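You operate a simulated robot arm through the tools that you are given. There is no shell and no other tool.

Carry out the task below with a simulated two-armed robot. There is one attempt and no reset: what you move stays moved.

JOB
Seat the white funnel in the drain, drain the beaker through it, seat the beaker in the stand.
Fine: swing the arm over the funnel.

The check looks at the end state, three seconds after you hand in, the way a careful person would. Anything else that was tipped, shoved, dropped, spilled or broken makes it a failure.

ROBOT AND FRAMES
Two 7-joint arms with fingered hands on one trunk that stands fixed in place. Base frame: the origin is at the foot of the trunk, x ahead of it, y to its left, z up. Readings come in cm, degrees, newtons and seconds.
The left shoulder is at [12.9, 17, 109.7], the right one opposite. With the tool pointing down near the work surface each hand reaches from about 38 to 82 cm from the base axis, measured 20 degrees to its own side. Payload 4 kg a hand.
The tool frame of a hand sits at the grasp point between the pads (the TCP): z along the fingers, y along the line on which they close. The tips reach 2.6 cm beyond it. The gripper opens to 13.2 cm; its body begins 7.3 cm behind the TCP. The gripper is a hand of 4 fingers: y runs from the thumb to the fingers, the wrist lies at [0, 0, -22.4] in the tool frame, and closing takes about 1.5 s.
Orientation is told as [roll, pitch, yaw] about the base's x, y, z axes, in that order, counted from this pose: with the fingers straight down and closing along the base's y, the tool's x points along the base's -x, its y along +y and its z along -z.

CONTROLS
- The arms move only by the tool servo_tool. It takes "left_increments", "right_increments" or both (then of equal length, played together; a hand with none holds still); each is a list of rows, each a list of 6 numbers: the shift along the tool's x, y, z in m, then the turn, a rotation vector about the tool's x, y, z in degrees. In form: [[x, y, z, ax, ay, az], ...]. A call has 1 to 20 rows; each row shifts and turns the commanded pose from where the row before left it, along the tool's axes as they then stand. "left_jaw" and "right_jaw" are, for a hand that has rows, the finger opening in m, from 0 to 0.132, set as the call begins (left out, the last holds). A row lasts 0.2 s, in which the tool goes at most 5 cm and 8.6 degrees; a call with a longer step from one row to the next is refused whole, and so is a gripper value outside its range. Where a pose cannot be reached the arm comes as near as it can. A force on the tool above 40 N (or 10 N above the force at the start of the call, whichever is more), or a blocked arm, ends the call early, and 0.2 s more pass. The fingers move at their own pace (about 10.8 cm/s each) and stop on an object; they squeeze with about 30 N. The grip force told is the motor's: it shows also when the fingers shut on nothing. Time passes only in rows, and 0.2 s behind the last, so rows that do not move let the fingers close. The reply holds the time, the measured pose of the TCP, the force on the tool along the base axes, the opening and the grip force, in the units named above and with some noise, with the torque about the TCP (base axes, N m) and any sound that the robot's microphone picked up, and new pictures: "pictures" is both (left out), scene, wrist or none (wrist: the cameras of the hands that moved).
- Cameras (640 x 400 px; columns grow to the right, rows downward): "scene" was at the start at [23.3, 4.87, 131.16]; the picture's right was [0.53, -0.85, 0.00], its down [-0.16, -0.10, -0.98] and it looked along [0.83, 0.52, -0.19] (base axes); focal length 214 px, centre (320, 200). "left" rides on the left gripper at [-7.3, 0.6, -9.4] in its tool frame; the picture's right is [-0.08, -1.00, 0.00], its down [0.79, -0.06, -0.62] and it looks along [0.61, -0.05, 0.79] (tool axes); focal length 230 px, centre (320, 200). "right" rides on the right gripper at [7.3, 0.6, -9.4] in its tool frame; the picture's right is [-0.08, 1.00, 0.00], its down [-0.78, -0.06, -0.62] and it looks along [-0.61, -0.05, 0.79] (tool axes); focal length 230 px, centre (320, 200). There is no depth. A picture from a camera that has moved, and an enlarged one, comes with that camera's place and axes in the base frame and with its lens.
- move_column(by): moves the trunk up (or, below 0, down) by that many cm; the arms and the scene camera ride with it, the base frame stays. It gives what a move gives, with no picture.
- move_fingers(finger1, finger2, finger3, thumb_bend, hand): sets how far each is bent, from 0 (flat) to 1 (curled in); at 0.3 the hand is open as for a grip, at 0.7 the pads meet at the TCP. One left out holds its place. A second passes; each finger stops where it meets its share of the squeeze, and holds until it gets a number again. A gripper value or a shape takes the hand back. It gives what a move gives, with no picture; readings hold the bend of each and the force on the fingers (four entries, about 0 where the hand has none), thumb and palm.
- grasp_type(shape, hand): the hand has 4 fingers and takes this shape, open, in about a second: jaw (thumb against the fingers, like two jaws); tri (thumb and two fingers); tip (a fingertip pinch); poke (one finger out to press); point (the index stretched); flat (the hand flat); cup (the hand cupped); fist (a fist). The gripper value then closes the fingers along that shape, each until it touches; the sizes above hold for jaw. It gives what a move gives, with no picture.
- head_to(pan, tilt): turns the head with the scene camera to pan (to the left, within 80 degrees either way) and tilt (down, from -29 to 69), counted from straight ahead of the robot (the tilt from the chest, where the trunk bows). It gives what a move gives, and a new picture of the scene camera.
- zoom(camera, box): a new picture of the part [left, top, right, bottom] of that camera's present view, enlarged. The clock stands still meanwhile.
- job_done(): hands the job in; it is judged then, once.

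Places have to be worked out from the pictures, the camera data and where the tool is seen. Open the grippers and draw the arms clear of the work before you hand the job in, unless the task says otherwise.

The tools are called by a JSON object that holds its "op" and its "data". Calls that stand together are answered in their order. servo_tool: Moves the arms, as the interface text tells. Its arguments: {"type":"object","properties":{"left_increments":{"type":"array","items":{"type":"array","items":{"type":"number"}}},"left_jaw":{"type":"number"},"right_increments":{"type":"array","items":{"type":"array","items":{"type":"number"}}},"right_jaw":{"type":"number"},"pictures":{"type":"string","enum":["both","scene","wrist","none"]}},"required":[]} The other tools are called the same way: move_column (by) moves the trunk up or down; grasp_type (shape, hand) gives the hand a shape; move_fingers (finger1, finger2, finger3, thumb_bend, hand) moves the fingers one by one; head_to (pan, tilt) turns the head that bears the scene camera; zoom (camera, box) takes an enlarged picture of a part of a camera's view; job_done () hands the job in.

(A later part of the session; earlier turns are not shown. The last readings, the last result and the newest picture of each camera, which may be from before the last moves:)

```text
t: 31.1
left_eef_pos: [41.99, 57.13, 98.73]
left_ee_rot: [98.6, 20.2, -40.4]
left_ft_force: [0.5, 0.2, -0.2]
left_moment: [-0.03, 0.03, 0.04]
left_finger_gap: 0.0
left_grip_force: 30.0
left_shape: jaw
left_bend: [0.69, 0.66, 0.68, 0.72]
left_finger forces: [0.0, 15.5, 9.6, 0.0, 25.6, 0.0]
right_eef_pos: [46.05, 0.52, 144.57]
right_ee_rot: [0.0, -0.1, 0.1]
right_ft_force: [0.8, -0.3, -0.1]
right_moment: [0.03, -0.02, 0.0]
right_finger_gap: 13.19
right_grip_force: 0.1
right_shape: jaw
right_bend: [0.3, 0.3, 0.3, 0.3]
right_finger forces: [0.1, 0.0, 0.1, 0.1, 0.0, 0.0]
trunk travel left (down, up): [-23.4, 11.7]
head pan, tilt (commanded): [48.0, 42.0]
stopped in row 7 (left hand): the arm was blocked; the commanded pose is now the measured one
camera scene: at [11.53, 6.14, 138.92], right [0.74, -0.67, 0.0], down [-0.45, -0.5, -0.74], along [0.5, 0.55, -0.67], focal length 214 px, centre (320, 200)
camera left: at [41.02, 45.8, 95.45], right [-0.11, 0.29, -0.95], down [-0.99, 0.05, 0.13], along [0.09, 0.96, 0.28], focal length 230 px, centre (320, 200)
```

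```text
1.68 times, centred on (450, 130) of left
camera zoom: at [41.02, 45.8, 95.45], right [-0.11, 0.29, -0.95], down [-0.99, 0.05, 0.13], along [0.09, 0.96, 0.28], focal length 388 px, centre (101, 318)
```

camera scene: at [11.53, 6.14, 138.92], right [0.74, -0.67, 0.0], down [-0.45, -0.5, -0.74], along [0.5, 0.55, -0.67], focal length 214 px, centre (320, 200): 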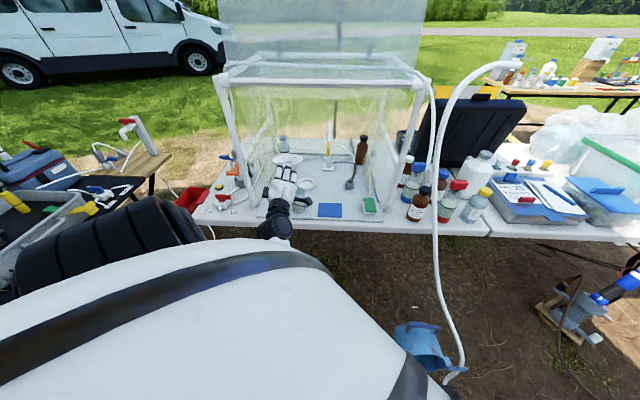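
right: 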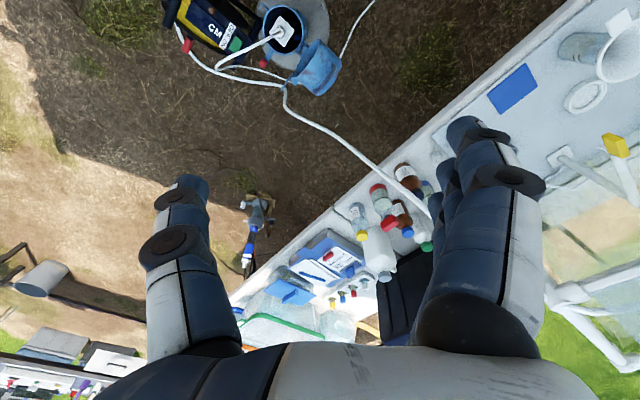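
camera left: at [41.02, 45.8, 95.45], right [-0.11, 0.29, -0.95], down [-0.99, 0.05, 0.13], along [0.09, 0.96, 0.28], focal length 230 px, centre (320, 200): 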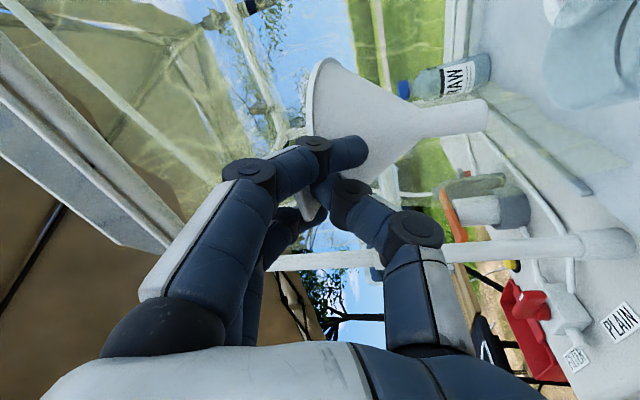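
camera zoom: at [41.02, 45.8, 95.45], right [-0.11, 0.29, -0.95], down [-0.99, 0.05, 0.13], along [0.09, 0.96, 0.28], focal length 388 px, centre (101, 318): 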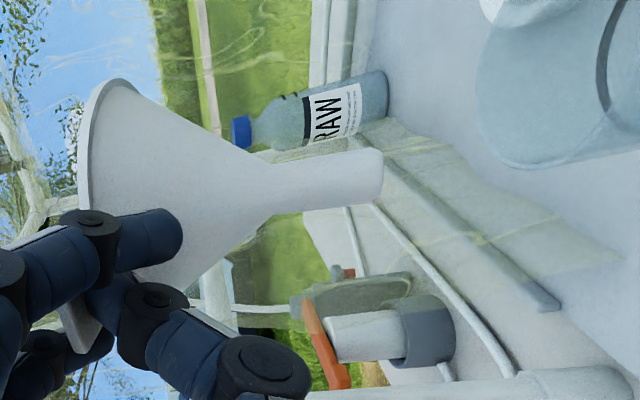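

The funnel is out and hangs level with a 4.4 cm stem (about 11.5 cm tall in all); the beaker stands undisturbed. I carry it right over the free mat area at safe height, then lower it a bit, so it can pass below the boom's yellow end.

{"op": "servo_tool", "data": {"left_increments": [[-0.025, 0.0094, -0.0007, 0, 0, 0], [-0.025, 0.0094, -0.0007, 0, 0, 0], [-0.025, 0.0094, -0.0007, 0, 0, 0], [-0.0095, -0.0255, -0.0039, 0, 0, 0], [-0.0095, -0.0255, -0.0039, 0, 0, 0]], "pictures": "both"}}

{"op": "zoom", "data": {"camera": "scene", "box": [270, 140, 390, 230]}}

```text
t: 32.5
left_eef_pos: [47.8, 53.62, 95.45]
left_ee_rot: [102.1, 22.2, -38.7]
left_ft_force: [-0.1, -0.4, 0.0]
left_moment: [-0.02, 0.04, 0.01]
left_finger_gap: 0.02
left_grip_force: 30.0
left_shape: jaw
left_bend: [0.69, 0.66, 0.69, 0.73]
left_finger forces: [0.0, 15.4, 8.6, 0.0, 24.7, 0.1]
right_eef_pos: [45.96, 0.32, 144.76]
right_ee_rot: [0.1, -0.1, 0.1]
right_ft_force: [-0.4, 0.2, -0.4]
right_moment: [-0.02, 0.03, 0.02]
right_finger_gap: 13.19
right_grip_force: 0.0
right_shape: jaw
right_bend: [0.3, 0.3, 0.3, 0.3]
right_finger forces: [0.0, 0.0, 0.0, 0.0, 0.1, 0.0]
trunk travel left (down, up): [-23.4, 11.7]
head pan, tilt (commanded): [48.0, 42.0]
stopped in row 5 (left hand): the arm was blocked; the commanded pose is now the measured one
camera scene: at [11.53, 6.14, 138.92], right [0.74, -0.67, 0.0], down [-0.45, -0.5, -0.74], along [0.5, 0.55, -0.67], focal length 214 px, centre (320, 200)
camera left: at [46.94, 42.48, 91.43], right [-0.1, 0.35, -0.93], down [-0.99, 0.04, 0.12], along [0.08, 0.94, 0.34], focal length 230 px, centre (320, 200)
```

scene: 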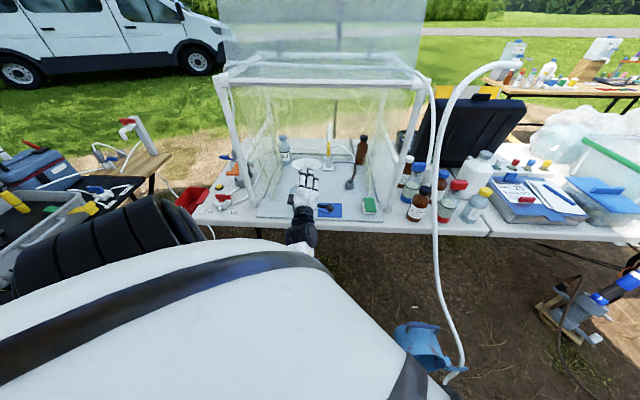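
left: 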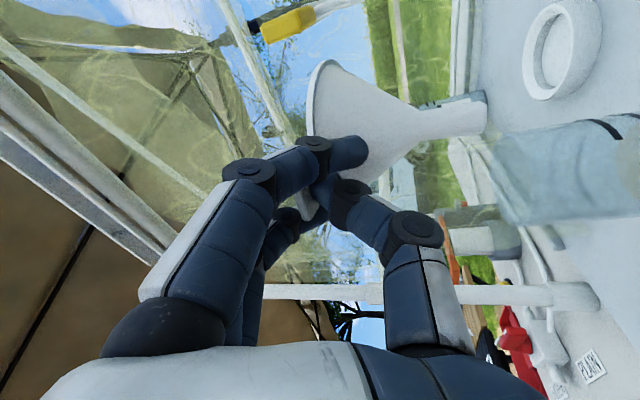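

```text
4.44 times, centred on (330, 185) of scene
camera zoom: at [11.53, 6.14, 138.92], right [0.74, -0.67, 0.0], down [-0.45, -0.5, -0.74], along [0.5, 0.55, -0.67], focal length 953 px, centre (276, 267)
```

zoom: 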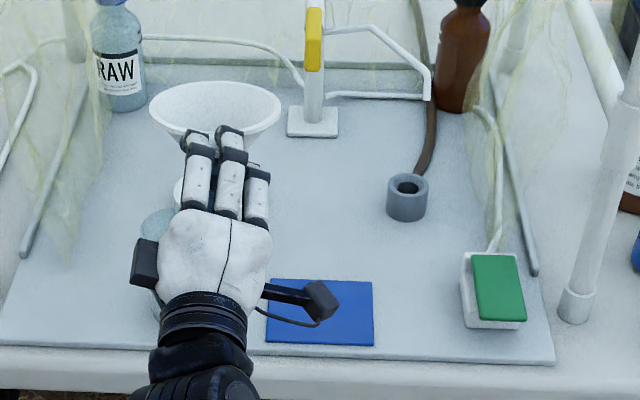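

The stem still hangs close beside the beaker's rim and the arm is near its folding limit. I move 3 cm right first, then lower 4 cm with a slight downward pitch of the hand.

{"op": "servo_tool", "data": {"left_increments": [[-0.0138, 0.0058, -0.0005, 0, 0, 0], [-0.0138, 0.0058, -0.0005, 0, 0, 0], [-0.0076, -0.0181, -0.0039, 0, 0, 0], [-0.0076, -0.0181, -0.0039, 0, 0, 0]], "pictures": "both"}}

{"op": "zoom", "data": {"camera": "scene", "box": [270, 140, 390, 230]}}

```text
t: 33.5
left_eef_pos: [49.89, 51.04, 90.91]
left_ee_rot: [101.5, 21.7, -39.0]
left_ft_force: [-0.9, 0.1, 0.1]
left_moment: [0.0, -0.02, -0.02]
left_finger_gap: 0.01
left_grip_force: 30.6
left_shape: jaw
left_bend: [0.69, 0.66, 0.7, 0.73]
left_finger forces: [0.0, 15.1, 6.7, 0.0, 21.8, 0.0]
right_eef_pos: [45.98, 0.29, 144.5]
right_ee_rot: [0.0, -0.1, 0.1]
right_ft_force: [-0.4, -0.2, 0.1]
right_moment: [-0.02, 0.02, -0.02]
right_finger_gap: 13.2
right_grip_force: 0.1
right_shape: jaw
right_bend: [0.3, 0.3, 0.3, 0.3]
right_finger forces: [0.0, 0.0, 0.1, 0.0, 0.1, 0.0]
trunk travel left (down, up): [-23.4, 11.7]
head pan, tilt (commanded): [48.0, 42.0]
camera scene: at [11.52, 6.12, 138.92], right [0.74, -0.67, 0.0], down [-0.45, -0.5, -0.74], along [0.5, 0.55, -0.67], focal length 214 px, centre (320, 200)
camera left: at [49.08, 39.9, 87.01], right [-0.1, 0.34, -0.94], down [-0.99, 0.04, 0.12], along [0.08, 0.94, 0.33], focal length 230 px, centre (320, 200)
```

scene: 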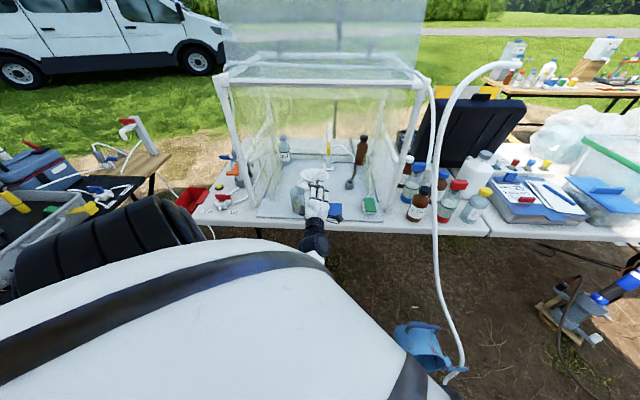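
left: 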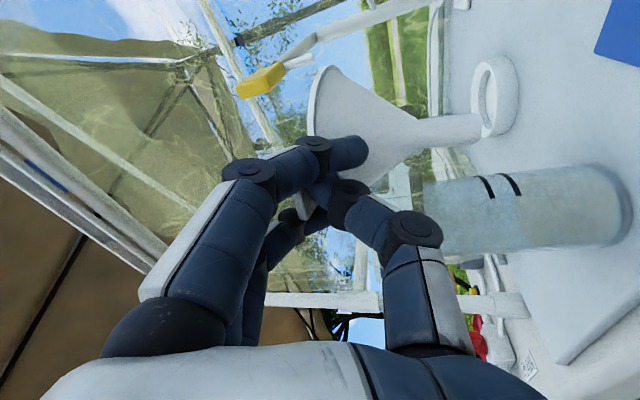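

```text
4.44 times, centred on (330, 185) of scene
camera zoom: at [11.52, 6.12, 138.92], right [0.74, -0.67, 0.0], down [-0.45, -0.5, -0.74], along [0.5, 0.55, -0.67], focal length 953 px, centre (276, 267)
```

zoom: 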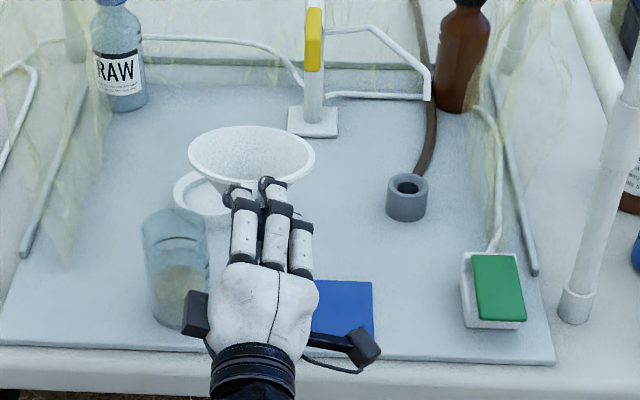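

Good: the beaker is clear and standing. I carry the funnel right, at this height, in front of and below the boom's end, until it is in line with the drain.

{"op": "servo_tool", "data": {"left_increments": [[-0.0273, 0.0113, -0.0009, 0, 0, 0], [-0.0273, 0.0113, -0.0009, 0, 0, 0], [-0.0273, 0.0113, -0.0009, 0, 0, 0], [-0.0273, 0.0113, -0.0009, 0, 0, 0], [-0.0273, 0.0113, -0.0009, 0, 0, 0], [0, 0, 0, 0, 0, 0]], "pictures": "both"}}

{"op": "zoom", "data": {"camera": "scene", "box": [280, 130, 400, 230]}}

```text
t: 35.1
left_eef_pos: [58.73, 45.9, 91.57]
left_ee_rot: [105.7, 25.4, -36.1]
left_ft_force: [-0.1, -0.5, -0.2]
left_moment: [-0.02, 0.04, 0.02]
left_finger_gap: 0.01
left_grip_force: 29.6
left_shape: jaw
left_bend: [0.69, 0.66, 0.71, 0.73]
left_finger forces: [0.0, 15.1, 6.3, 0.0, 21.4, 0.0]
left hand out of reach, approached as far as the arm can: row 5
right_eef_pos: [45.99, 0.4, 144.6]
right_ee_rot: [0.0, -0.2, 0.1]
right_ft_force: [-0.1, 0.9, 0.5]
right_moment: [-0.01, 0.01, 0.0]
right_finger_gap: 13.17
right_grip_force: 0.0
right_shape: jaw
right_bend: [0.3, 0.3, 0.3, 0.3]
right_finger forces: [0.1, 0.0, 0.0, 0.0, 0.0, 0.0]
trunk travel left (down, up): [-23.4, 11.7]
head pan, tilt (commanded): [48.0, 42.0]
stopped in row 6 (left hand): the arm was blocked; the commanded pose is now the measured one
camera scene: at [11.53, 6.15, 138.92], right [0.74, -0.67, 0.0], down [-0.45, -0.5, -0.74], along [0.5, 0.55, -0.67], focal length 214 px, centre (320, 200)
camera left: at [57.97, 35.16, 86.75], right [-0.12, 0.42, -0.9], down [-0.99, 0.01, 0.13], along [0.06, 0.91, 0.41], focal length 230 px, centre (320, 200)
```

scene: 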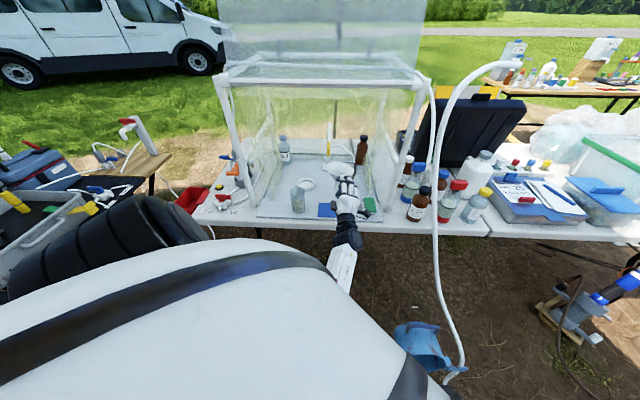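
left: 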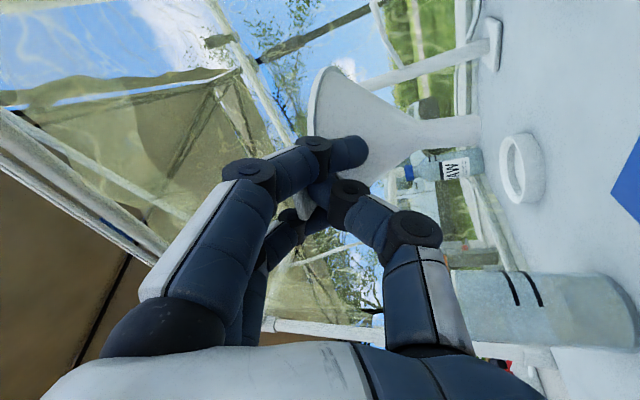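

```text
4.00 times, centred on (340, 180) of scene
camera zoom: at [11.53, 6.15, 138.92], right [0.74, -0.67, 0.0], down [-0.45, -0.5, -0.74], along [0.5, 0.55, -0.67], focal length 858 px, centre (240, 280)
```

zoom: 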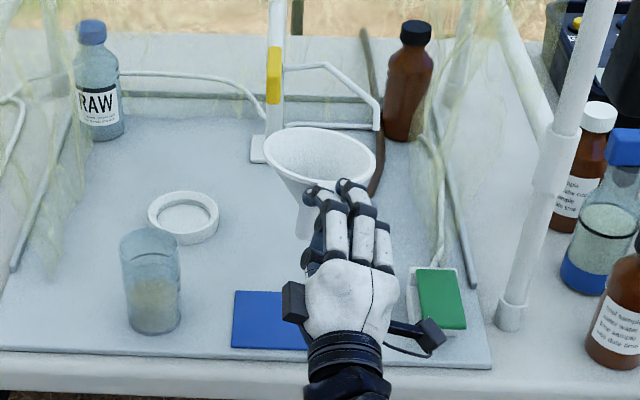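

The funnel is about in line but tilted (stem leaning left) because the arm was cramped. I move right and inward diagonally, slightly down, while rolling and pitching the hand back toward level.

{"op": "servo_tool", "data": {"left_increments": [[-0.0274, 0.0016, 0.0117, 3, 0, -4], [-0.0274, 0.0016, 0.0117, 3, 0, -4], [0, 0, 0, 3, 0, -3], [0, 0, 0, 0, 0, 0]], "pictures": "both"}}

{"op": "zoom", "data": {"camera": "scene", "box": [290, 130, 400, 220]}}

```text
t: 36.3
left_eef_pos: [63.13, 49.05, 91.5]
left_ee_rot: [99.3, 17.6, -35.4]
left_ft_force: [-0.6, 0.1, -1.2]
left_moment: [-0.05, 0.01, 0.02]
left_finger_gap: 0.0
left_grip_force: 30.4
left_shape: jaw
left_bend: [0.69, 0.66, 0.71, 0.73]
left_finger forces: [0.0, 15.1, 6.0, 0.1, 21.1, 0.1]
right_eef_pos: [45.91, 0.38, 144.64]
right_ee_rot: [0.0, 0.1, 0.0]
right_ft_force: [-0.3, 0.4, 0.0]
right_moment: [-0.02, 0.02, 0.04]
right_finger_gap: 13.19
right_grip_force: 0.1
right_shape: jaw
right_bend: [0.3, 0.3, 0.3, 0.3]
right_finger forces: [0.0, 0.0, 0.0, 0.0, 0.1, 0.0]
trunk travel left (down, up): [-23.4, 11.7]
head pan, tilt (commanded): [48.0, 42.0]
stopped in row 4 (left hand): the arm was blocked; the commanded pose is now the measured one
camera scene: at [11.53, 6.17, 138.92], right [0.74, -0.67, 0.0], down [-0.45, -0.5, -0.74], along [0.5, 0.55, -0.67], focal length 214 px, centre (320, 200)
camera left: at [63.22, 37.65, 88.39], right [-0.09, 0.26, -0.96], down [-1.0, -0.03, 0.09], along [-0.01, 0.97, 0.26], focal length 230 px, centre (320, 200)
```

scene: 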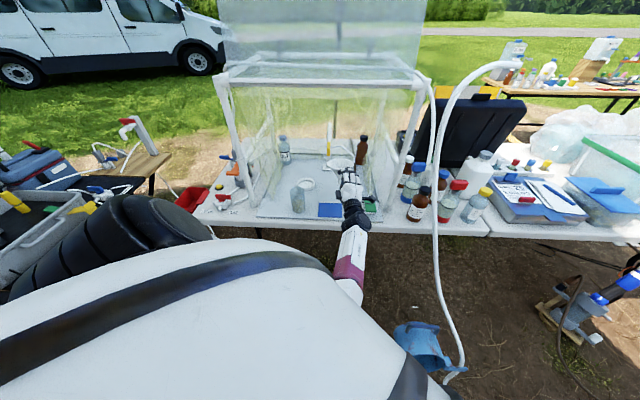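
left: 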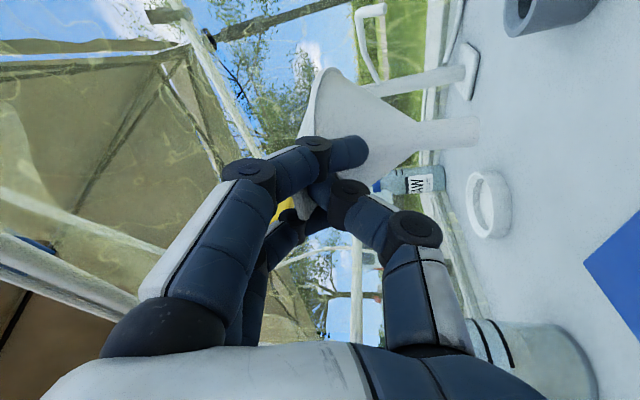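

```text
4.44 times, centred on (345, 175) of scene
camera zoom: at [11.53, 6.17, 138.92], right [0.74, -0.67, 0.0], down [-0.45, -0.5, -0.74], along [0.5, 0.55, -0.67], focal length 953 px, centre (209, 311)
```

zoom: 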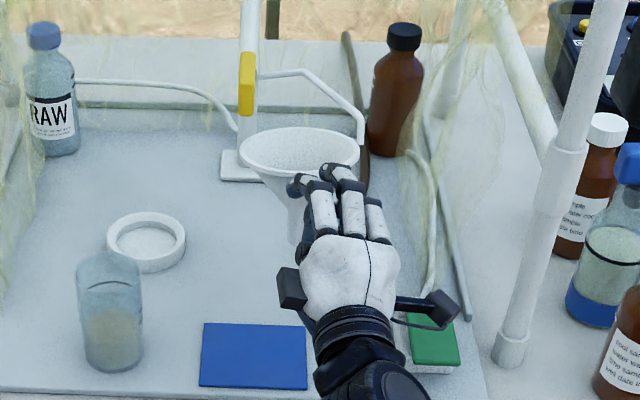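

The rim is close to the boom's nozzle on the left, and the wrist is bent sideways too much. I yaw the hand to the right (about 18°) while shifting right and slightly down, which moves the funnel away from the nozzle.

{"op": "servo_tool", "data": {"left_increments": [[-0.012, 0, 0, 0, -6, 0], [-0.012, 0, 0, 0, -6, 0], [-0.012, 0, 0, 0, -6, 0], [0, 0, 0, 0, 0, 0]], "pictures": "both"}}

{"op": "zoom", "data": {"camera": "scene", "box": [290, 130, 400, 220]}}

```text
t: 37.3
left_eef_pos: [65.81, 46.48, 90.16]
left_ee_rot: [93.0, 19.4, -54.5]
left_ft_force: [-0.4, 0.2, 0.1]
left_moment: [-0.05, 0.01, -0.02]
left_finger_gap: 0.01
left_grip_force: 30.0
left_shape: jaw
left_bend: [0.69, 0.65, 0.71, 0.73]
left_finger forces: [0.0, 15.2, 5.5, 0.0, 20.9, 0.1]
right_eef_pos: [45.93, 0.37, 144.71]
right_ee_rot: [0.0, 0.0, 0.1]
right_ft_force: [-0.7, 0.7, -0.2]
right_moment: [-0.01, -0.02, -0.04]
right_finger_gap: 13.22
right_grip_force: 0.1
right_shape: jaw
right_bend: [0.3, 0.3, 0.3, 0.3]
right_finger forces: [0.0, 0.0, 0.0, 0.1, 0.1, 0.0]
trunk travel left (down, up): [-23.4, 11.7]
head pan, tilt (commanded): [48.0, 42.0]
camera scene: at [11.55, 6.11, 138.92], right [0.74, -0.67, 0.0], down [-0.45, -0.5, -0.74], along [0.5, 0.55, -0.67], focal length 214 px, centre (320, 200)
camera left: at [62.24, 35.29, 87.88], right [-0.11, 0.24, -0.97], down [-0.95, 0.27, 0.17], along [0.3, 0.93, 0.2], focal length 230 px, centre (320, 200)
```

scene: 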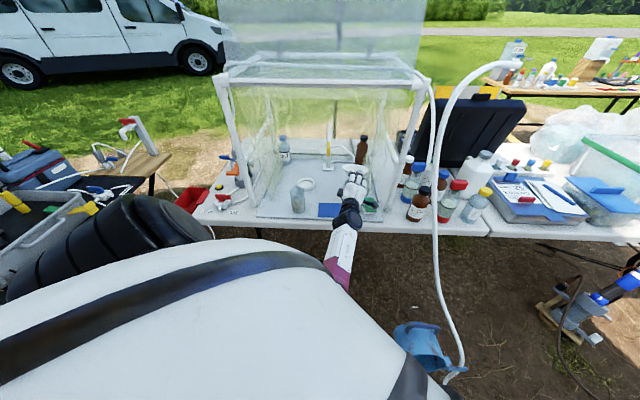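
left: 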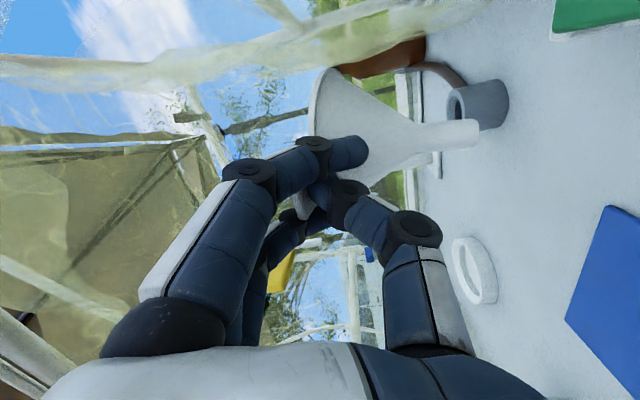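

```text
4.44 times, centred on (345, 175) of scene
camera zoom: at [11.55, 6.11, 138.92], right [0.74, -0.67, 0.0], down [-0.45, -0.5, -0.74], along [0.5, 0.55, -0.67], focal length 953 px, centre (209, 311)
```

zoom: 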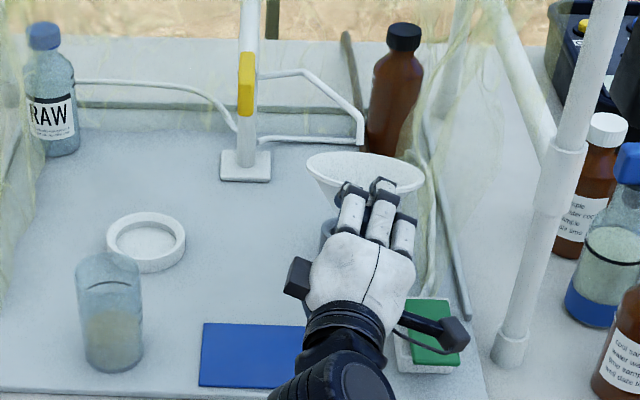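

The hand is comfortable now and the wrist camera shows both the stem tip and the drain. I check the right hand's camera as a second viewpoint on the drain and zoom both.

{"op": "zoom", "data": {"camera": "right", "box": [430, 80, 560, 180]}}

{"op": "zoom", "data": {"camera": "left", "box": [290, 40, 530, 190]}}

```text
4.00 times, centred on (495, 130) of right
camera zoom: at [38.65, 0.97, 153.9], right [0.08, 1.0, 0.0], down [0.78, -0.06, 0.62], along [0.62, -0.05, -0.79], focal length 920 px, centre (-380, 480)
```

zoom: 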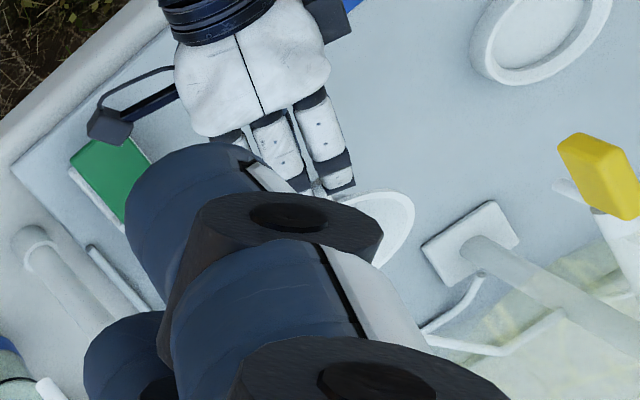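

```text
2.67 times, centred on (410, 115) of left
camera zoom: at [62.24, 35.29, 87.88], right [-0.11, 0.24, -0.97], down [-0.95, 0.27, 0.17], along [0.3, 0.93, 0.2], focal length 614 px, centre (80, 427)
```

zoom: 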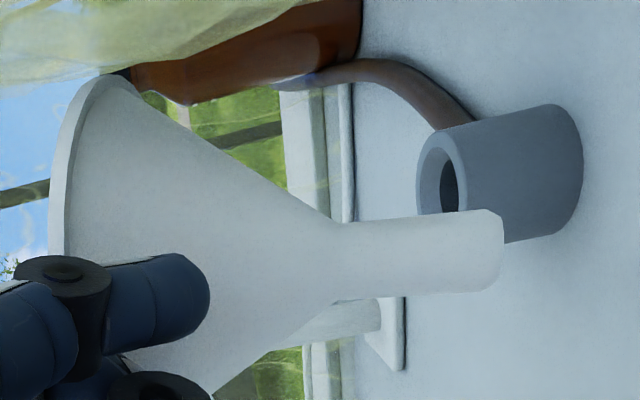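

From the close left view I refine the drain top centre to about [75.5, 56.1, 78.2]; the fixed spout ends about 9 cm above it, 3 cm behind its axis. So the funnel must go in leaning back, with its back rim passing under the spout. I first correct the sideways lean and add about 16° backward lean.

{"op": "servo_tool", "data": {"left_increments": [[0, 0, 0, 5.03, -1.77, -2.53], [0, 0, 0, 5.03, -1.77, -2.53], [0, 0, 0, 5.03, -1.77, -2.53], [0, 0, 0, 0, 0, 0]], "pictures": "both"}}

{"op": "zoom", "data": {"camera": "left", "box": [290, 20, 560, 220]}}

{"op": "zoom", "data": {"camera": "scene", "box": [300, 130, 400, 210]}}

```text
t: 38.5
left_eef_pos: [64.42, 51.46, 91.63]
left_ee_rot: [78.5, 15.2, -56.2]
left_ft_force: [0.9, -0.7, -0.6]
left_moment: [-0.01, -0.02, 0.02]
left_finger_gap: 0.0
left_grip_force: 29.5
left_shape: jaw
left_bend: [0.69, 0.64, 0.71, 0.75]
left_finger forces: [0.0, 15.0, 0.1, 0.0, 15.2, 0.0]
right_eef_pos: [45.99, 0.4, 144.6]
right_ee_rot: [0.0, -0.1, 0.1]
right_ft_force: [0.2, 0.5, 0.1]
right_moment: [0.0, 0.02, -0.01]
right_finger_gap: 13.18
right_grip_force: 0.0
right_shape: jaw
right_bend: [0.3, 0.3, 0.3, 0.3]
right_finger forces: [0.0, 0.1, 0.0, 0.0, 0.0, 0.0]
trunk travel left (down, up): [-23.4, 11.7]
head pan, tilt (commanded): [48.0, 42.0]
stopped in row 4 (left hand): the arm was blocked; the commanded pose is now the measured one
camera scene: at [11.53, 6.15, 138.92], right [0.74, -0.67, 0.0], down [-0.45, -0.5, -0.74], along [0.5, 0.55, -0.67], focal length 214 px, centre (320, 200)
camera left: at [61.21, 40.04, 92.09], right [-0.27, 0.04, -0.96], down [-0.92, 0.27, 0.27], along [0.27, 0.96, -0.04], focal length 230 px, centre (320, 200)
```

scene: 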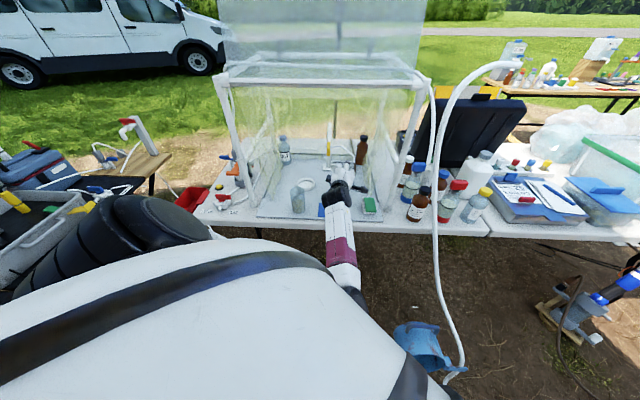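
left: 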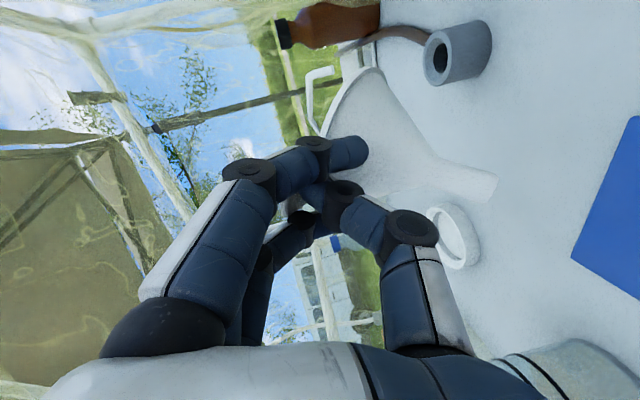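

```text
2.00 times, centred on (425, 120) of left
camera zoom: at [61.21, 40.04, 92.09], right [-0.27, 0.04, -0.96], down [-0.92, 0.27, 0.27], along [0.27, 0.96, -0.04], focal length 460 px, centre (110, 360)
```

zoom: 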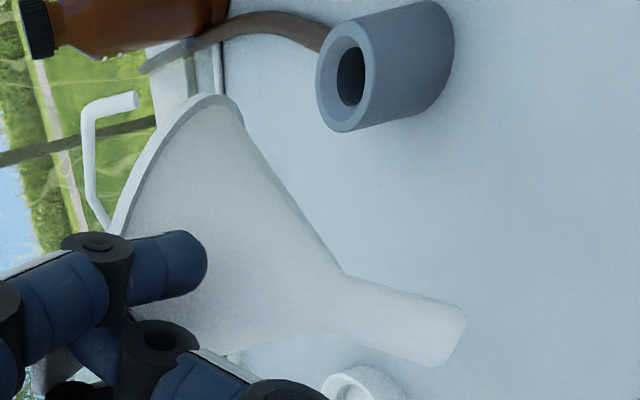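

```text
5.00 times, centred on (350, 170) of scene
camera zoom: at [11.53, 6.15, 138.92], right [0.74, -0.67, 0.0], down [-0.45, -0.5, -0.74], along [0.5, 0.55, -0.67], focal length 1072 px, centre (170, 350)
```

zoom: 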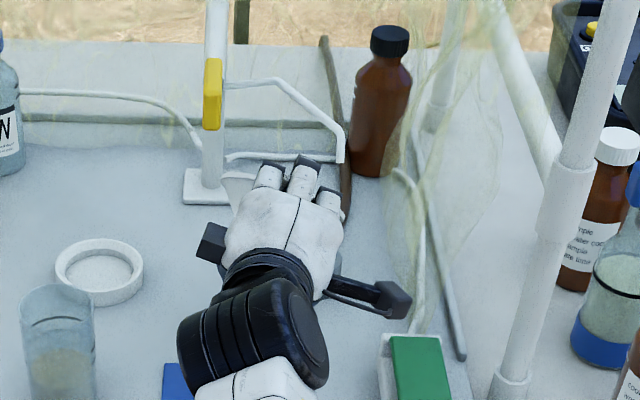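

The funnel has turned further in the grip than planned and only one finger plus the thumb still press on the tab. Before going on I turn the right hand (far away, in free air) so its camera gives a second view of the funnel and drain.

{"op": "servo_tool", "data": {"right_increments": [[0, 0, 0, 0, 0, -8], [0, 0, 0, 0, 0, -8], [0, 0, 0, 0, 0, -8], [0, 0, 0, 0, 0, -8], [0, 0, 0, 0, 0, -8], [0, 0, 0, 0, 0, 0]], "pictures": "both"}}

```text
t: 39.9
left_eef_pos: [64.52, 51.36, 91.63]
left_ee_rot: [78.5, 15.2, -56.2]
left_ft_force: [-0.1, -0.2, 0.2]
left_moment: [-0.04, 0.03, 0.0]
left_finger_gap: 0.0
left_grip_force: 29.6
left_shape: jaw
left_bend: [0.69, 0.64, 0.71, 0.75]
left_finger forces: [0.0, 15.1, 0.1, 0.1, 15.3, 0.0]
right_eef_pos: [46.08, 0.3, 144.54]
right_ee_rot: [0.0, 0.0, 40.2]
right_ft_force: [-1.1, 0.3, 0.0]
right_moment: [0.01, 0.01, -0.01]
right_finger_gap: 13.2
right_grip_force: 0.2
right_shape: jaw
right_bend: [0.3, 0.3, 0.3, 0.3]
right_finger forces: [0.0, 0.1, 0.1, 0.1, 0.1, 0.1]
trunk travel left (down, up): [-23.4, 11.7]
head pan, tilt (commanded): [48.0, 42.0]
camera scene: at [11.54, 6.11, 138.92], right [0.74, -0.67, 0.0], down [-0.45, -0.5, -0.74], along [0.5, 0.55, -0.67], focal length 214 px, centre (320, 200)
camera right: at [40.01, -3.87, 153.88], right [-0.58, 0.81, 0.0], down [0.64, 0.46, 0.62], along [0.5, 0.36, -0.79], focal length 230 px, centre (320, 200)
```

scene: 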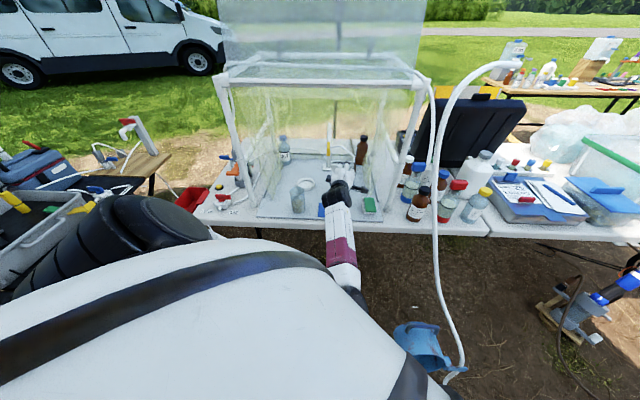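
right: 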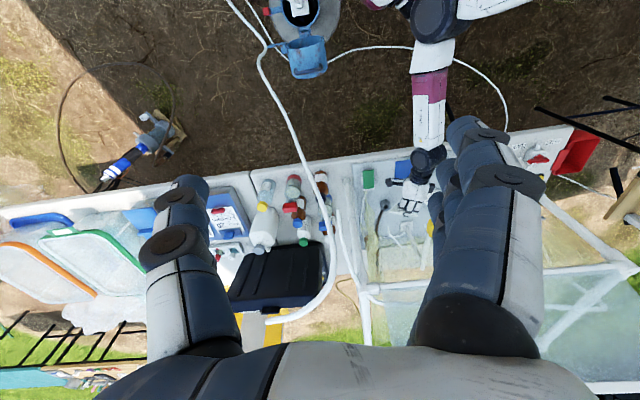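

The right camera now sees the hood clearly. I zoom there on the hand, funnel and drain.

{"op": "zoom", "data": {"camera": "right", "box": [350, 150, 440, 250]}}

{"op": "zoom", "data": {"camera": "left", "box": [200, 100, 520, 300]}}

```text
4.00 times, centred on (395, 200) of right
camera zoom: at [40.01, -3.87, 153.88], right [-0.58, 0.81, 0.0], down [0.64, 0.46, 0.62], along [0.5, 0.36, -0.79], focal length 920 px, centre (20, 200)
```

zoom: 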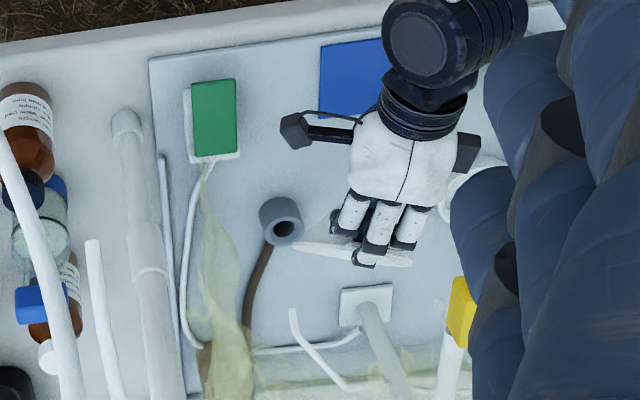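

```text
2.00 times, centred on (360, 200) of left
camera zoom: at [61.23, 39.97, 92.08], right [-0.27, 0.04, -0.96], down [-0.92, 0.27, 0.27], along [0.27, 0.96, -0.04], focal length 460 px, centre (240, 200)
```

zoom: 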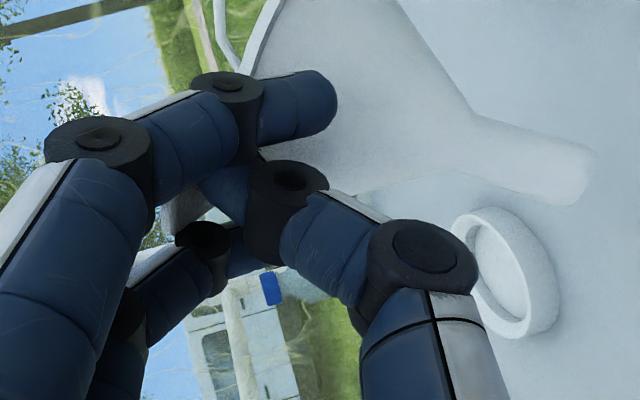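

The views agree: the funnel sagged to a back-lean of roughly 47°, because one finger lost the tab. I press finger 3 back onto the tab for a firmer hold before changing anything else.

{"op": "move_fingers", "data": {"hand": "left", "finger3": 0.9}}

{"op": "zoom", "data": {"camera": "right", "box": [385, 180, 430, 230]}}

{"op": "zoom", "data": {"camera": "left", "box": [260, 20, 560, 220]}}

```text
t: 40.9
left_eef_pos: [64.37, 51.38, 91.6]
left_ee_rot: [78.5, 15.1, -56.3]
left_ft_force: [-0.2, 0.0, 0.2]
left_moment: [-0.01, 0.0, 0.02]
left_finger_gap: 1.45
left_grip_force: 14.6
left_shape: fingers
left_bend: [0.69, 0.63, 0.9, 0.75]
left_finger forces: [0.0, 14.4, 0.1, 0.0, 14.6, 0.0]
right_eef_pos: [45.92, 0.36, 144.58]
right_ee_rot: [0.0, -0.1, 40.0]
right_ft_force: [-0.2, 0.2, -0.5]
right_moment: [0.0, 0.03, 0.06]
right_finger_gap: 13.19
right_grip_force: 0.0
right_shape: jaw
right_bend: [0.3, 0.3, 0.3, 0.3]
right_finger forces: [0.0, 0.0, 0.0, 0.0, 0.1, 0.0]
trunk travel left (down, up): [-23.4, 11.7]
head pan, tilt (commanded): [48.0, 42.0]
```

```text
8.00 times, centred on (408, 205) of right
camera zoom: at [40.0, -3.85, 153.88], right [-0.58, 0.81, 0.0], down [0.64, 0.46, 0.62], along [0.5, 0.36, -0.79], focal length 1841 px, centre (-380, 160)
```

zoom: 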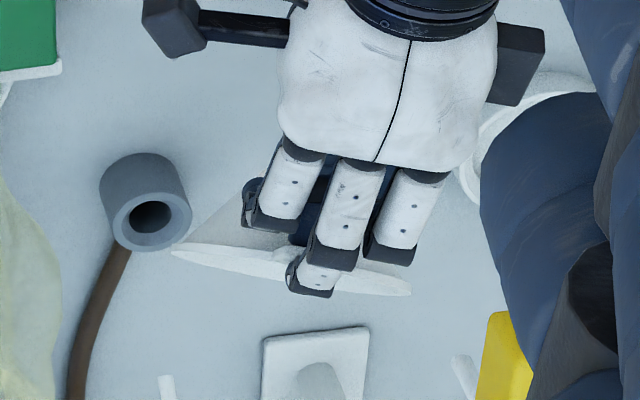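

```text
2.00 times, centred on (410, 120) of left
camera zoom: at [61.22, 39.98, 92.07], right [-0.27, 0.04, -0.96], down [-0.92, 0.27, 0.27], along [0.27, 0.96, -0.04], focal length 460 px, centre (140, 360)
```

zoom: 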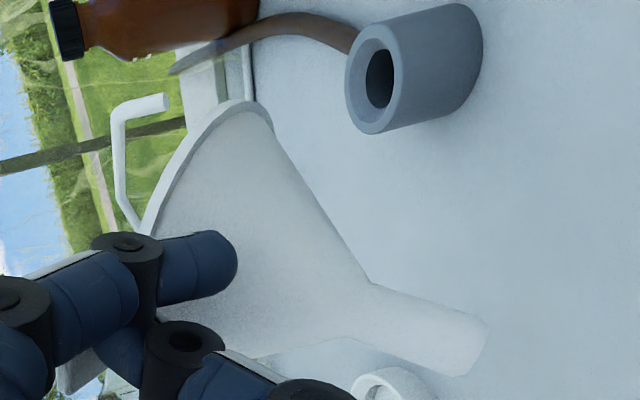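

Finger 3 passed the tab without touching, so the middle finger and thumb carry it alone. I carefully pitch the hand up in small steps while backing out a little, and see whether the funnel follows without slipping.

{"op": "servo_tool", "data": {"left_increments": [[-0.0084, 0.0011, -0.0062, -3.85, 1.07, 0], [-0.0084, 0.0011, -0.0062, -3.85, 1.07, 0], [-0.0084, 0.0011, -0.0062, -3.85, 1.07, 0], [-0.0084, 0.0011, -0.0062, -3.85, 1.07, 0], [0, 0, 0, 0, 0, 0]], "pictures": "both"}}

{"op": "zoom", "data": {"camera": "right", "box": [375, 170, 435, 235]}}

{"op": "zoom", "data": {"camera": "left", "box": [260, 20, 560, 220]}}

```text
t: 42.1
left_eef_pos: [64.49, 46.66, 91.12]
left_ee_rot: [94.9, 15.1, -52.2]
left_ft_force: [-0.4, -0.2, -0.3]
left_moment: [-0.01, 0.03, -0.02]
left_finger_gap: 1.47
left_grip_force: 15.3
left_shape: fingers
left_bend: [0.69, 0.63, 0.9, 0.76]
left_finger forces: [0.0, 15.2, 0.0, 0.1, 15.5, 0.0]
right_eef_pos: [45.97, 0.25, 144.53]
right_ee_rot: [-0.1, 0.0, 40.1]
right_ft_force: [0.1, 0.5, -0.6]
right_moment: [0.01, -0.02, 0.01]
right_finger_gap: 13.19
right_grip_force: 0.1
right_shape: jaw
right_bend: [0.3, 0.3, 0.3, 0.3]
right_finger forces: [0.0, 0.1, 0.0, 0.1, 0.0, 0.0]
trunk travel left (down, up): [-23.4, 11.7]
head pan, tilt (commanded): [48.0, 42.0]
camera scene: at [11.53, 6.1, 138.92], right [0.74, -0.67, 0.0], down [-0.45, -0.5, -0.74], along [0.5, 0.55, -0.67], focal length 214 px, centre (320, 200)
camera left: at [61.41, 35.43, 89.07], right [-0.05, 0.2, -0.98], down [-0.96, 0.25, 0.1], along [0.26, 0.95, 0.18], focal length 230 px, centre (320, 200)
```

scene: 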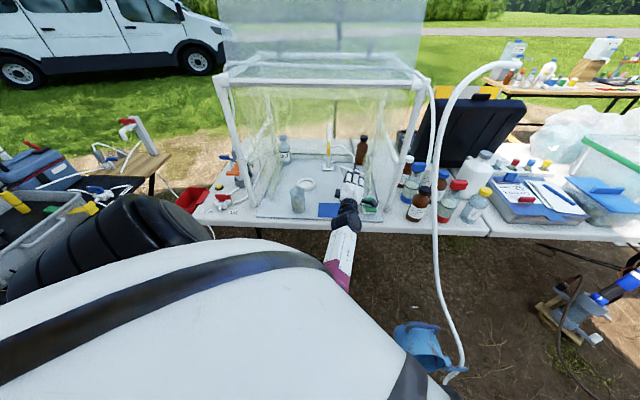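
left: 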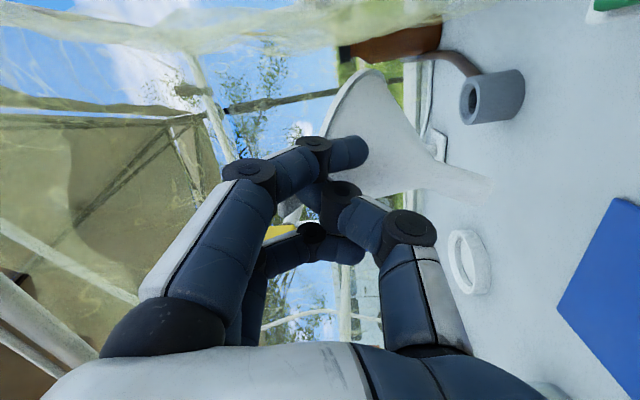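

```text
6.15 times, centred on (405, 202) of right
camera zoom: at [39.99, -3.88, 153.88], right [-0.58, 0.81, 0.0], down [0.64, 0.46, 0.62], along [0.5, 0.36, -0.79], focal length 1416 px, centre (-203, 185)
```

zoom: 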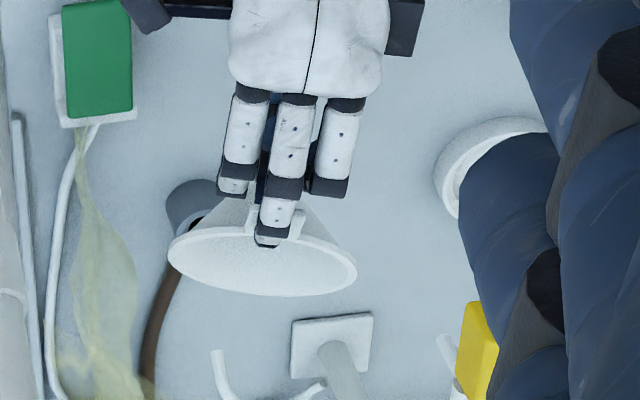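

```text
2.00 times, centred on (410, 120) of left
camera zoom: at [61.41, 35.43, 89.07], right [-0.05, 0.2, -0.98], down [-0.96, 0.25, 0.1], along [0.26, 0.95, 0.18], focal length 460 px, centre (140, 360)
```

zoom: 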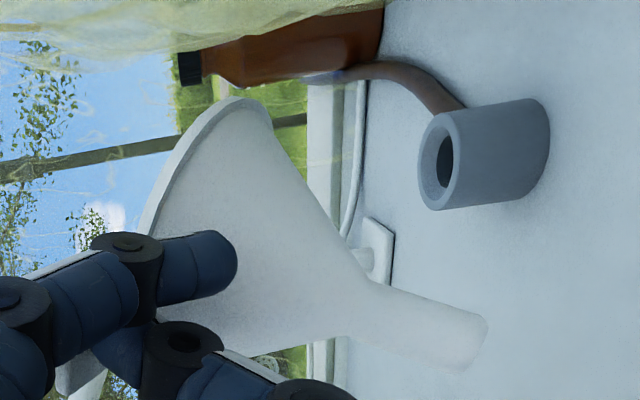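

The funnel follows the hand without slipping (lean now about 28° back and 6° right). I pitch up 9° more and roll out the sideways lean, then re-measure with both wrist cameras.

{"op": "servo_tool", "data": {"left_increments": [[0, 0, 0, -2.9, 0.78, -1.9], [0, 0, 0, -2.9, 0.78, -1.9], [0, 0, 0, -2.9, 0.78, -1.9], [0, 0, 0, 0, 0, 0]], "pictures": "none"}}

{"op": "zoom", "data": {"camera": "right", "box": [375, 170, 435, 235]}}

{"op": "zoom", "data": {"camera": "left", "box": [260, 20, 560, 220]}}

{"op": "zoom", "data": {"camera": "scene", "box": [300, 130, 400, 210]}}

```text
t: 43.1
left_eef_pos: [64.41, 46.76, 91.29]
left_ee_rot: [104.0, 9.1, -50.6]
left_ft_force: [0.1, 0.5, -0.4]
left_moment: [-0.06, 0.02, 0.03]
left_finger_gap: 1.49
left_grip_force: 15.5
left_shape: fingers
left_bend: [0.69, 0.63, 0.9, 0.76]
left_finger forces: [0.0, 15.7, 0.0, 0.0, 15.8, 0.0]
right_eef_pos: [45.95, 0.45, 144.63]
right_ee_rot: [-0.1, -0.1, 39.9]
right_ft_force: [-0.1, -0.2, 0.6]
right_moment: [0.0, 0.0, -0.01]
right_finger_gap: 13.16
right_grip_force: 0.1
right_shape: jaw
right_bend: [0.3, 0.3, 0.3, 0.3]
right_finger forces: [0.0, 0.0, 0.0, 0.1, 0.1, 0.0]
trunk travel left (down, up): [-23.4, 11.7]
head pan, tilt (commanded): [48.0, 42.0]
```

```text
6.15 times, centred on (405, 202) of right
camera zoom: at [39.99, -3.88, 153.88], right [-0.58, 0.81, 0.0], down [0.64, 0.46, 0.62], along [0.5, 0.36, -0.79], focal length 1416 px, centre (-203, 185)
```

zoom: 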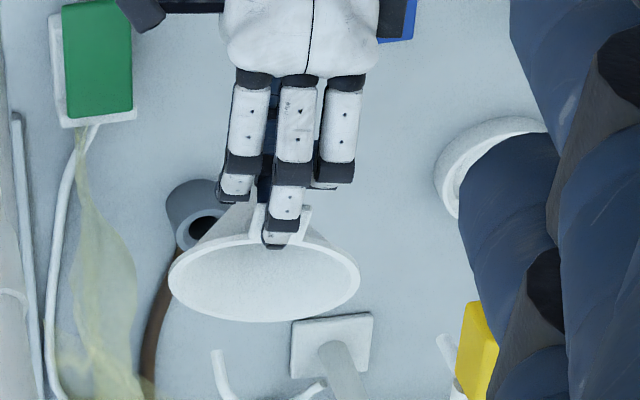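

```text
2.00 times, centred on (410, 120) of left
camera zoom: at [61.81, 35.58, 88.39], right [0.14, 0.21, -0.97], down [-0.96, 0.25, -0.08], along [0.23, 0.94, 0.24], focal length 460 px, centre (140, 360)
```

zoom: 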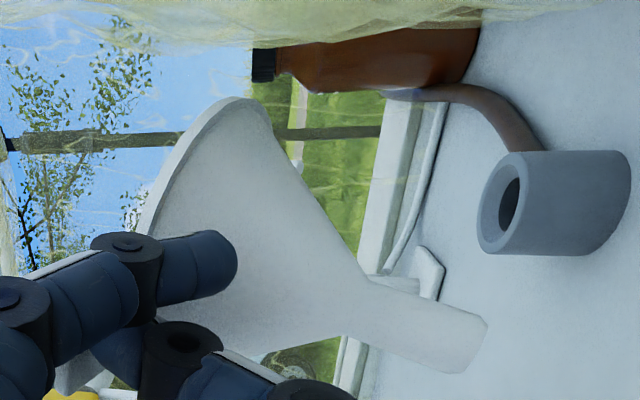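

```text
5.00 times, centred on (350, 170) of scene
camera zoom: at [11.53, 6.1, 138.92], right [0.74, -0.67, 0.0], down [-0.45, -0.5, -0.74], along [0.5, 0.55, -0.67], focal length 1072 px, centre (170, 350)
```

zoom: 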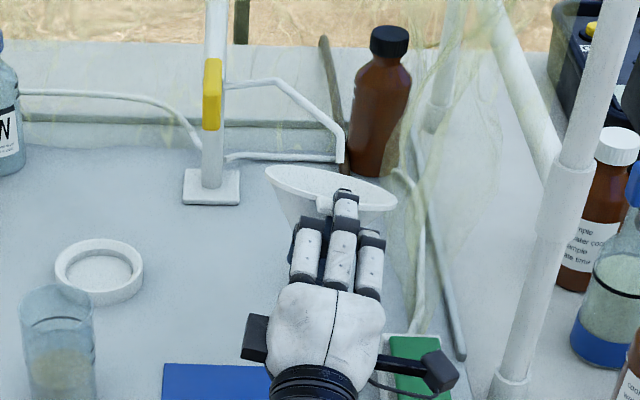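

The lean is now about 20° back and nearly level sideways. I zoom closely on the stem tip and drain from the wrist camera for a better distance estimate.

{"op": "zoom", "data": {"camera": "left", "box": [480, 80, 590, 160]}}

{"op": "zoom", "data": {"camera": "left", "box": [420, 140, 530, 220]}}

{"op": "zoom", "data": {"camera": "right", "box": [390, 185, 425, 215]}}

```text
5.00 times, centred on (535, 120) of left
camera zoom: at [61.81, 35.58, 88.39], right [0.14, 0.21, -0.97], down [-0.96, 0.25, -0.08], along [0.23, 0.94, 0.24], focal length 1150 px, centre (-755, 600)
```

zoom: 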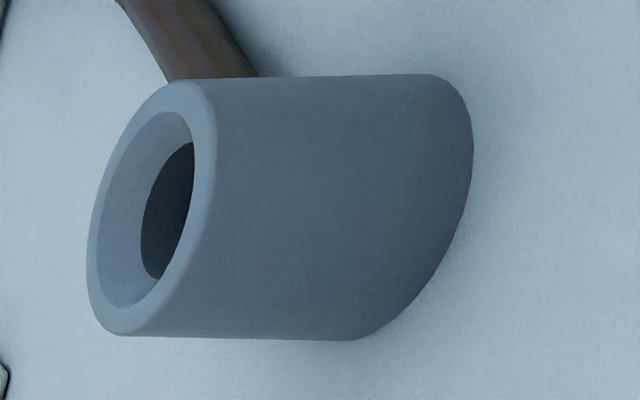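

```text
5.00 times, centred on (475, 180) of left
camera zoom: at [61.81, 35.58, 88.39], right [0.14, 0.21, -0.97], down [-0.96, 0.25, -0.08], along [0.23, 0.94, 0.24], focal length 1150 px, centre (-455, 300)
```

zoom: 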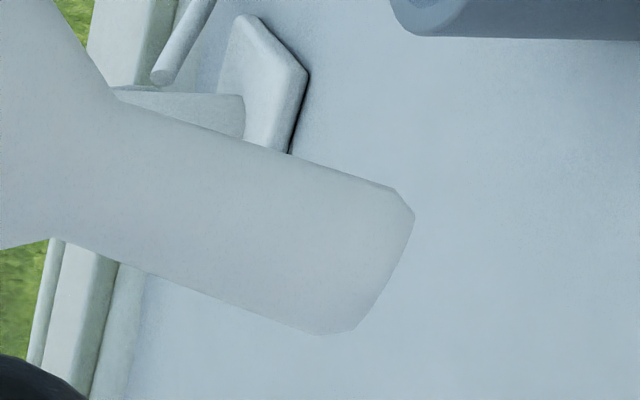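

```text
13.33 times, centred on (408, 200) of right
camera zoom: at [39.99, -3.88, 153.88], right [-0.58, 0.81, 0.0], down [0.64, 0.46, 0.62], along [0.5, 0.36, -0.79], focal length 3068 px, centre (-847, 200)
```

zoom: 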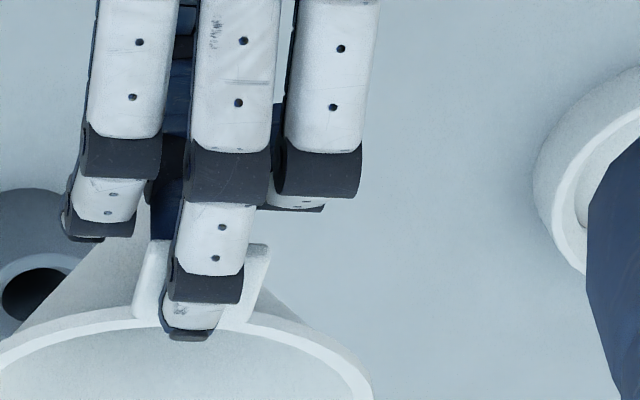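

I want a second view of the stem tip from a steeper angle at the side. I bring the right hand, still far from everything, to about [58, 14, 114], turned toward the drain, and use its camera.

{"op": "servo_tool", "data": {"right_increments": [[-0.0225, 0.0034, 0.0375, 0, 0, 0], [-0.0225, 0.0034, 0.0375, 0, 0, 0], [-0.0225, 0.0034, 0.0375, 0, 0, 0], [-0.0225, 0.0034, 0.0375, 0, 0, 0], [-0.0225, 0.0034, 0.0375, 0, 0, 0], [-0.0225, 0.0034, 0.0375, 0, 0, 0], [-0.0225, 0.0034, 0.0375, 0, 0, 0], [-0.0225, 0.0034, 0.0375, 0, 0, 0], [0, 0, 0, 0, 0, -8], [0, 0, 0, 0, 0, -8], [0, 0, 0, 0, 0, -8], [0, 0, 0, 0, 0, -8]], "pictures": "wrist"}}

```text
t: 45.9
left_eef_pos: [64.49, 46.77, 91.17]
left_ee_rot: [104.0, 9.2, -50.7]
left_ft_force: [-0.2, 0.6, 0.1]
left_moment: [-0.04, 0.03, 0.02]
left_finger_gap: 1.5
left_grip_force: 16.1
left_shape: fingers
left_bend: [0.69, 0.63, 0.9, 0.76]
left_finger forces: [0.1, 15.9, 0.0, 0.1, 16.2, 0.0]
right_eef_pos: [62.13, 7.68, 115.64]
right_ee_rot: [0.7, -1.9, 65.3]
right_ft_force: [1.3, 0.2, -0.3]
right_moment: [0.06, -0.01, -0.03]
right_finger_gap: 13.18
right_grip_force: 0.0
right_shape: jaw
right_bend: [0.3, 0.3, 0.3, 0.3]
right_finger forces: [0.0, 0.0, 0.1, 0.0, 0.0, 0.0]
right hand out of reach, approached as far as the arm can: row 8
trunk travel left (down, up): [-23.4, 11.7]
head pan, tilt (commanded): [48.0, 42.0]
stopped in row 12 (right hand): the arm was blocked; the commanded pose is now the measured one
camera right: at [58.52, 1.0, 124.62], right [-0.87, 0.49, 0.02], down [0.38, 0.67, 0.64], along [0.3, 0.57, -0.77], focal length 230 px, centre (320, 200)
```

right: 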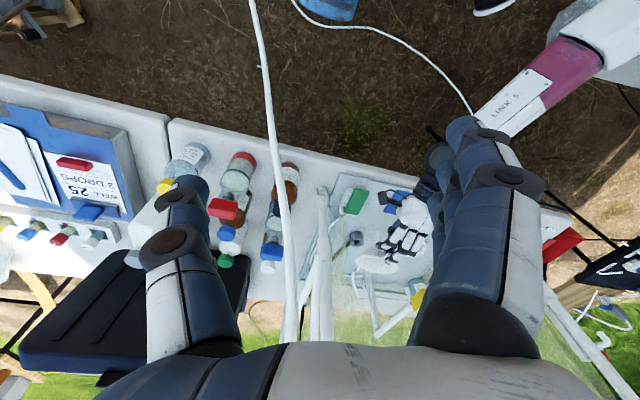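

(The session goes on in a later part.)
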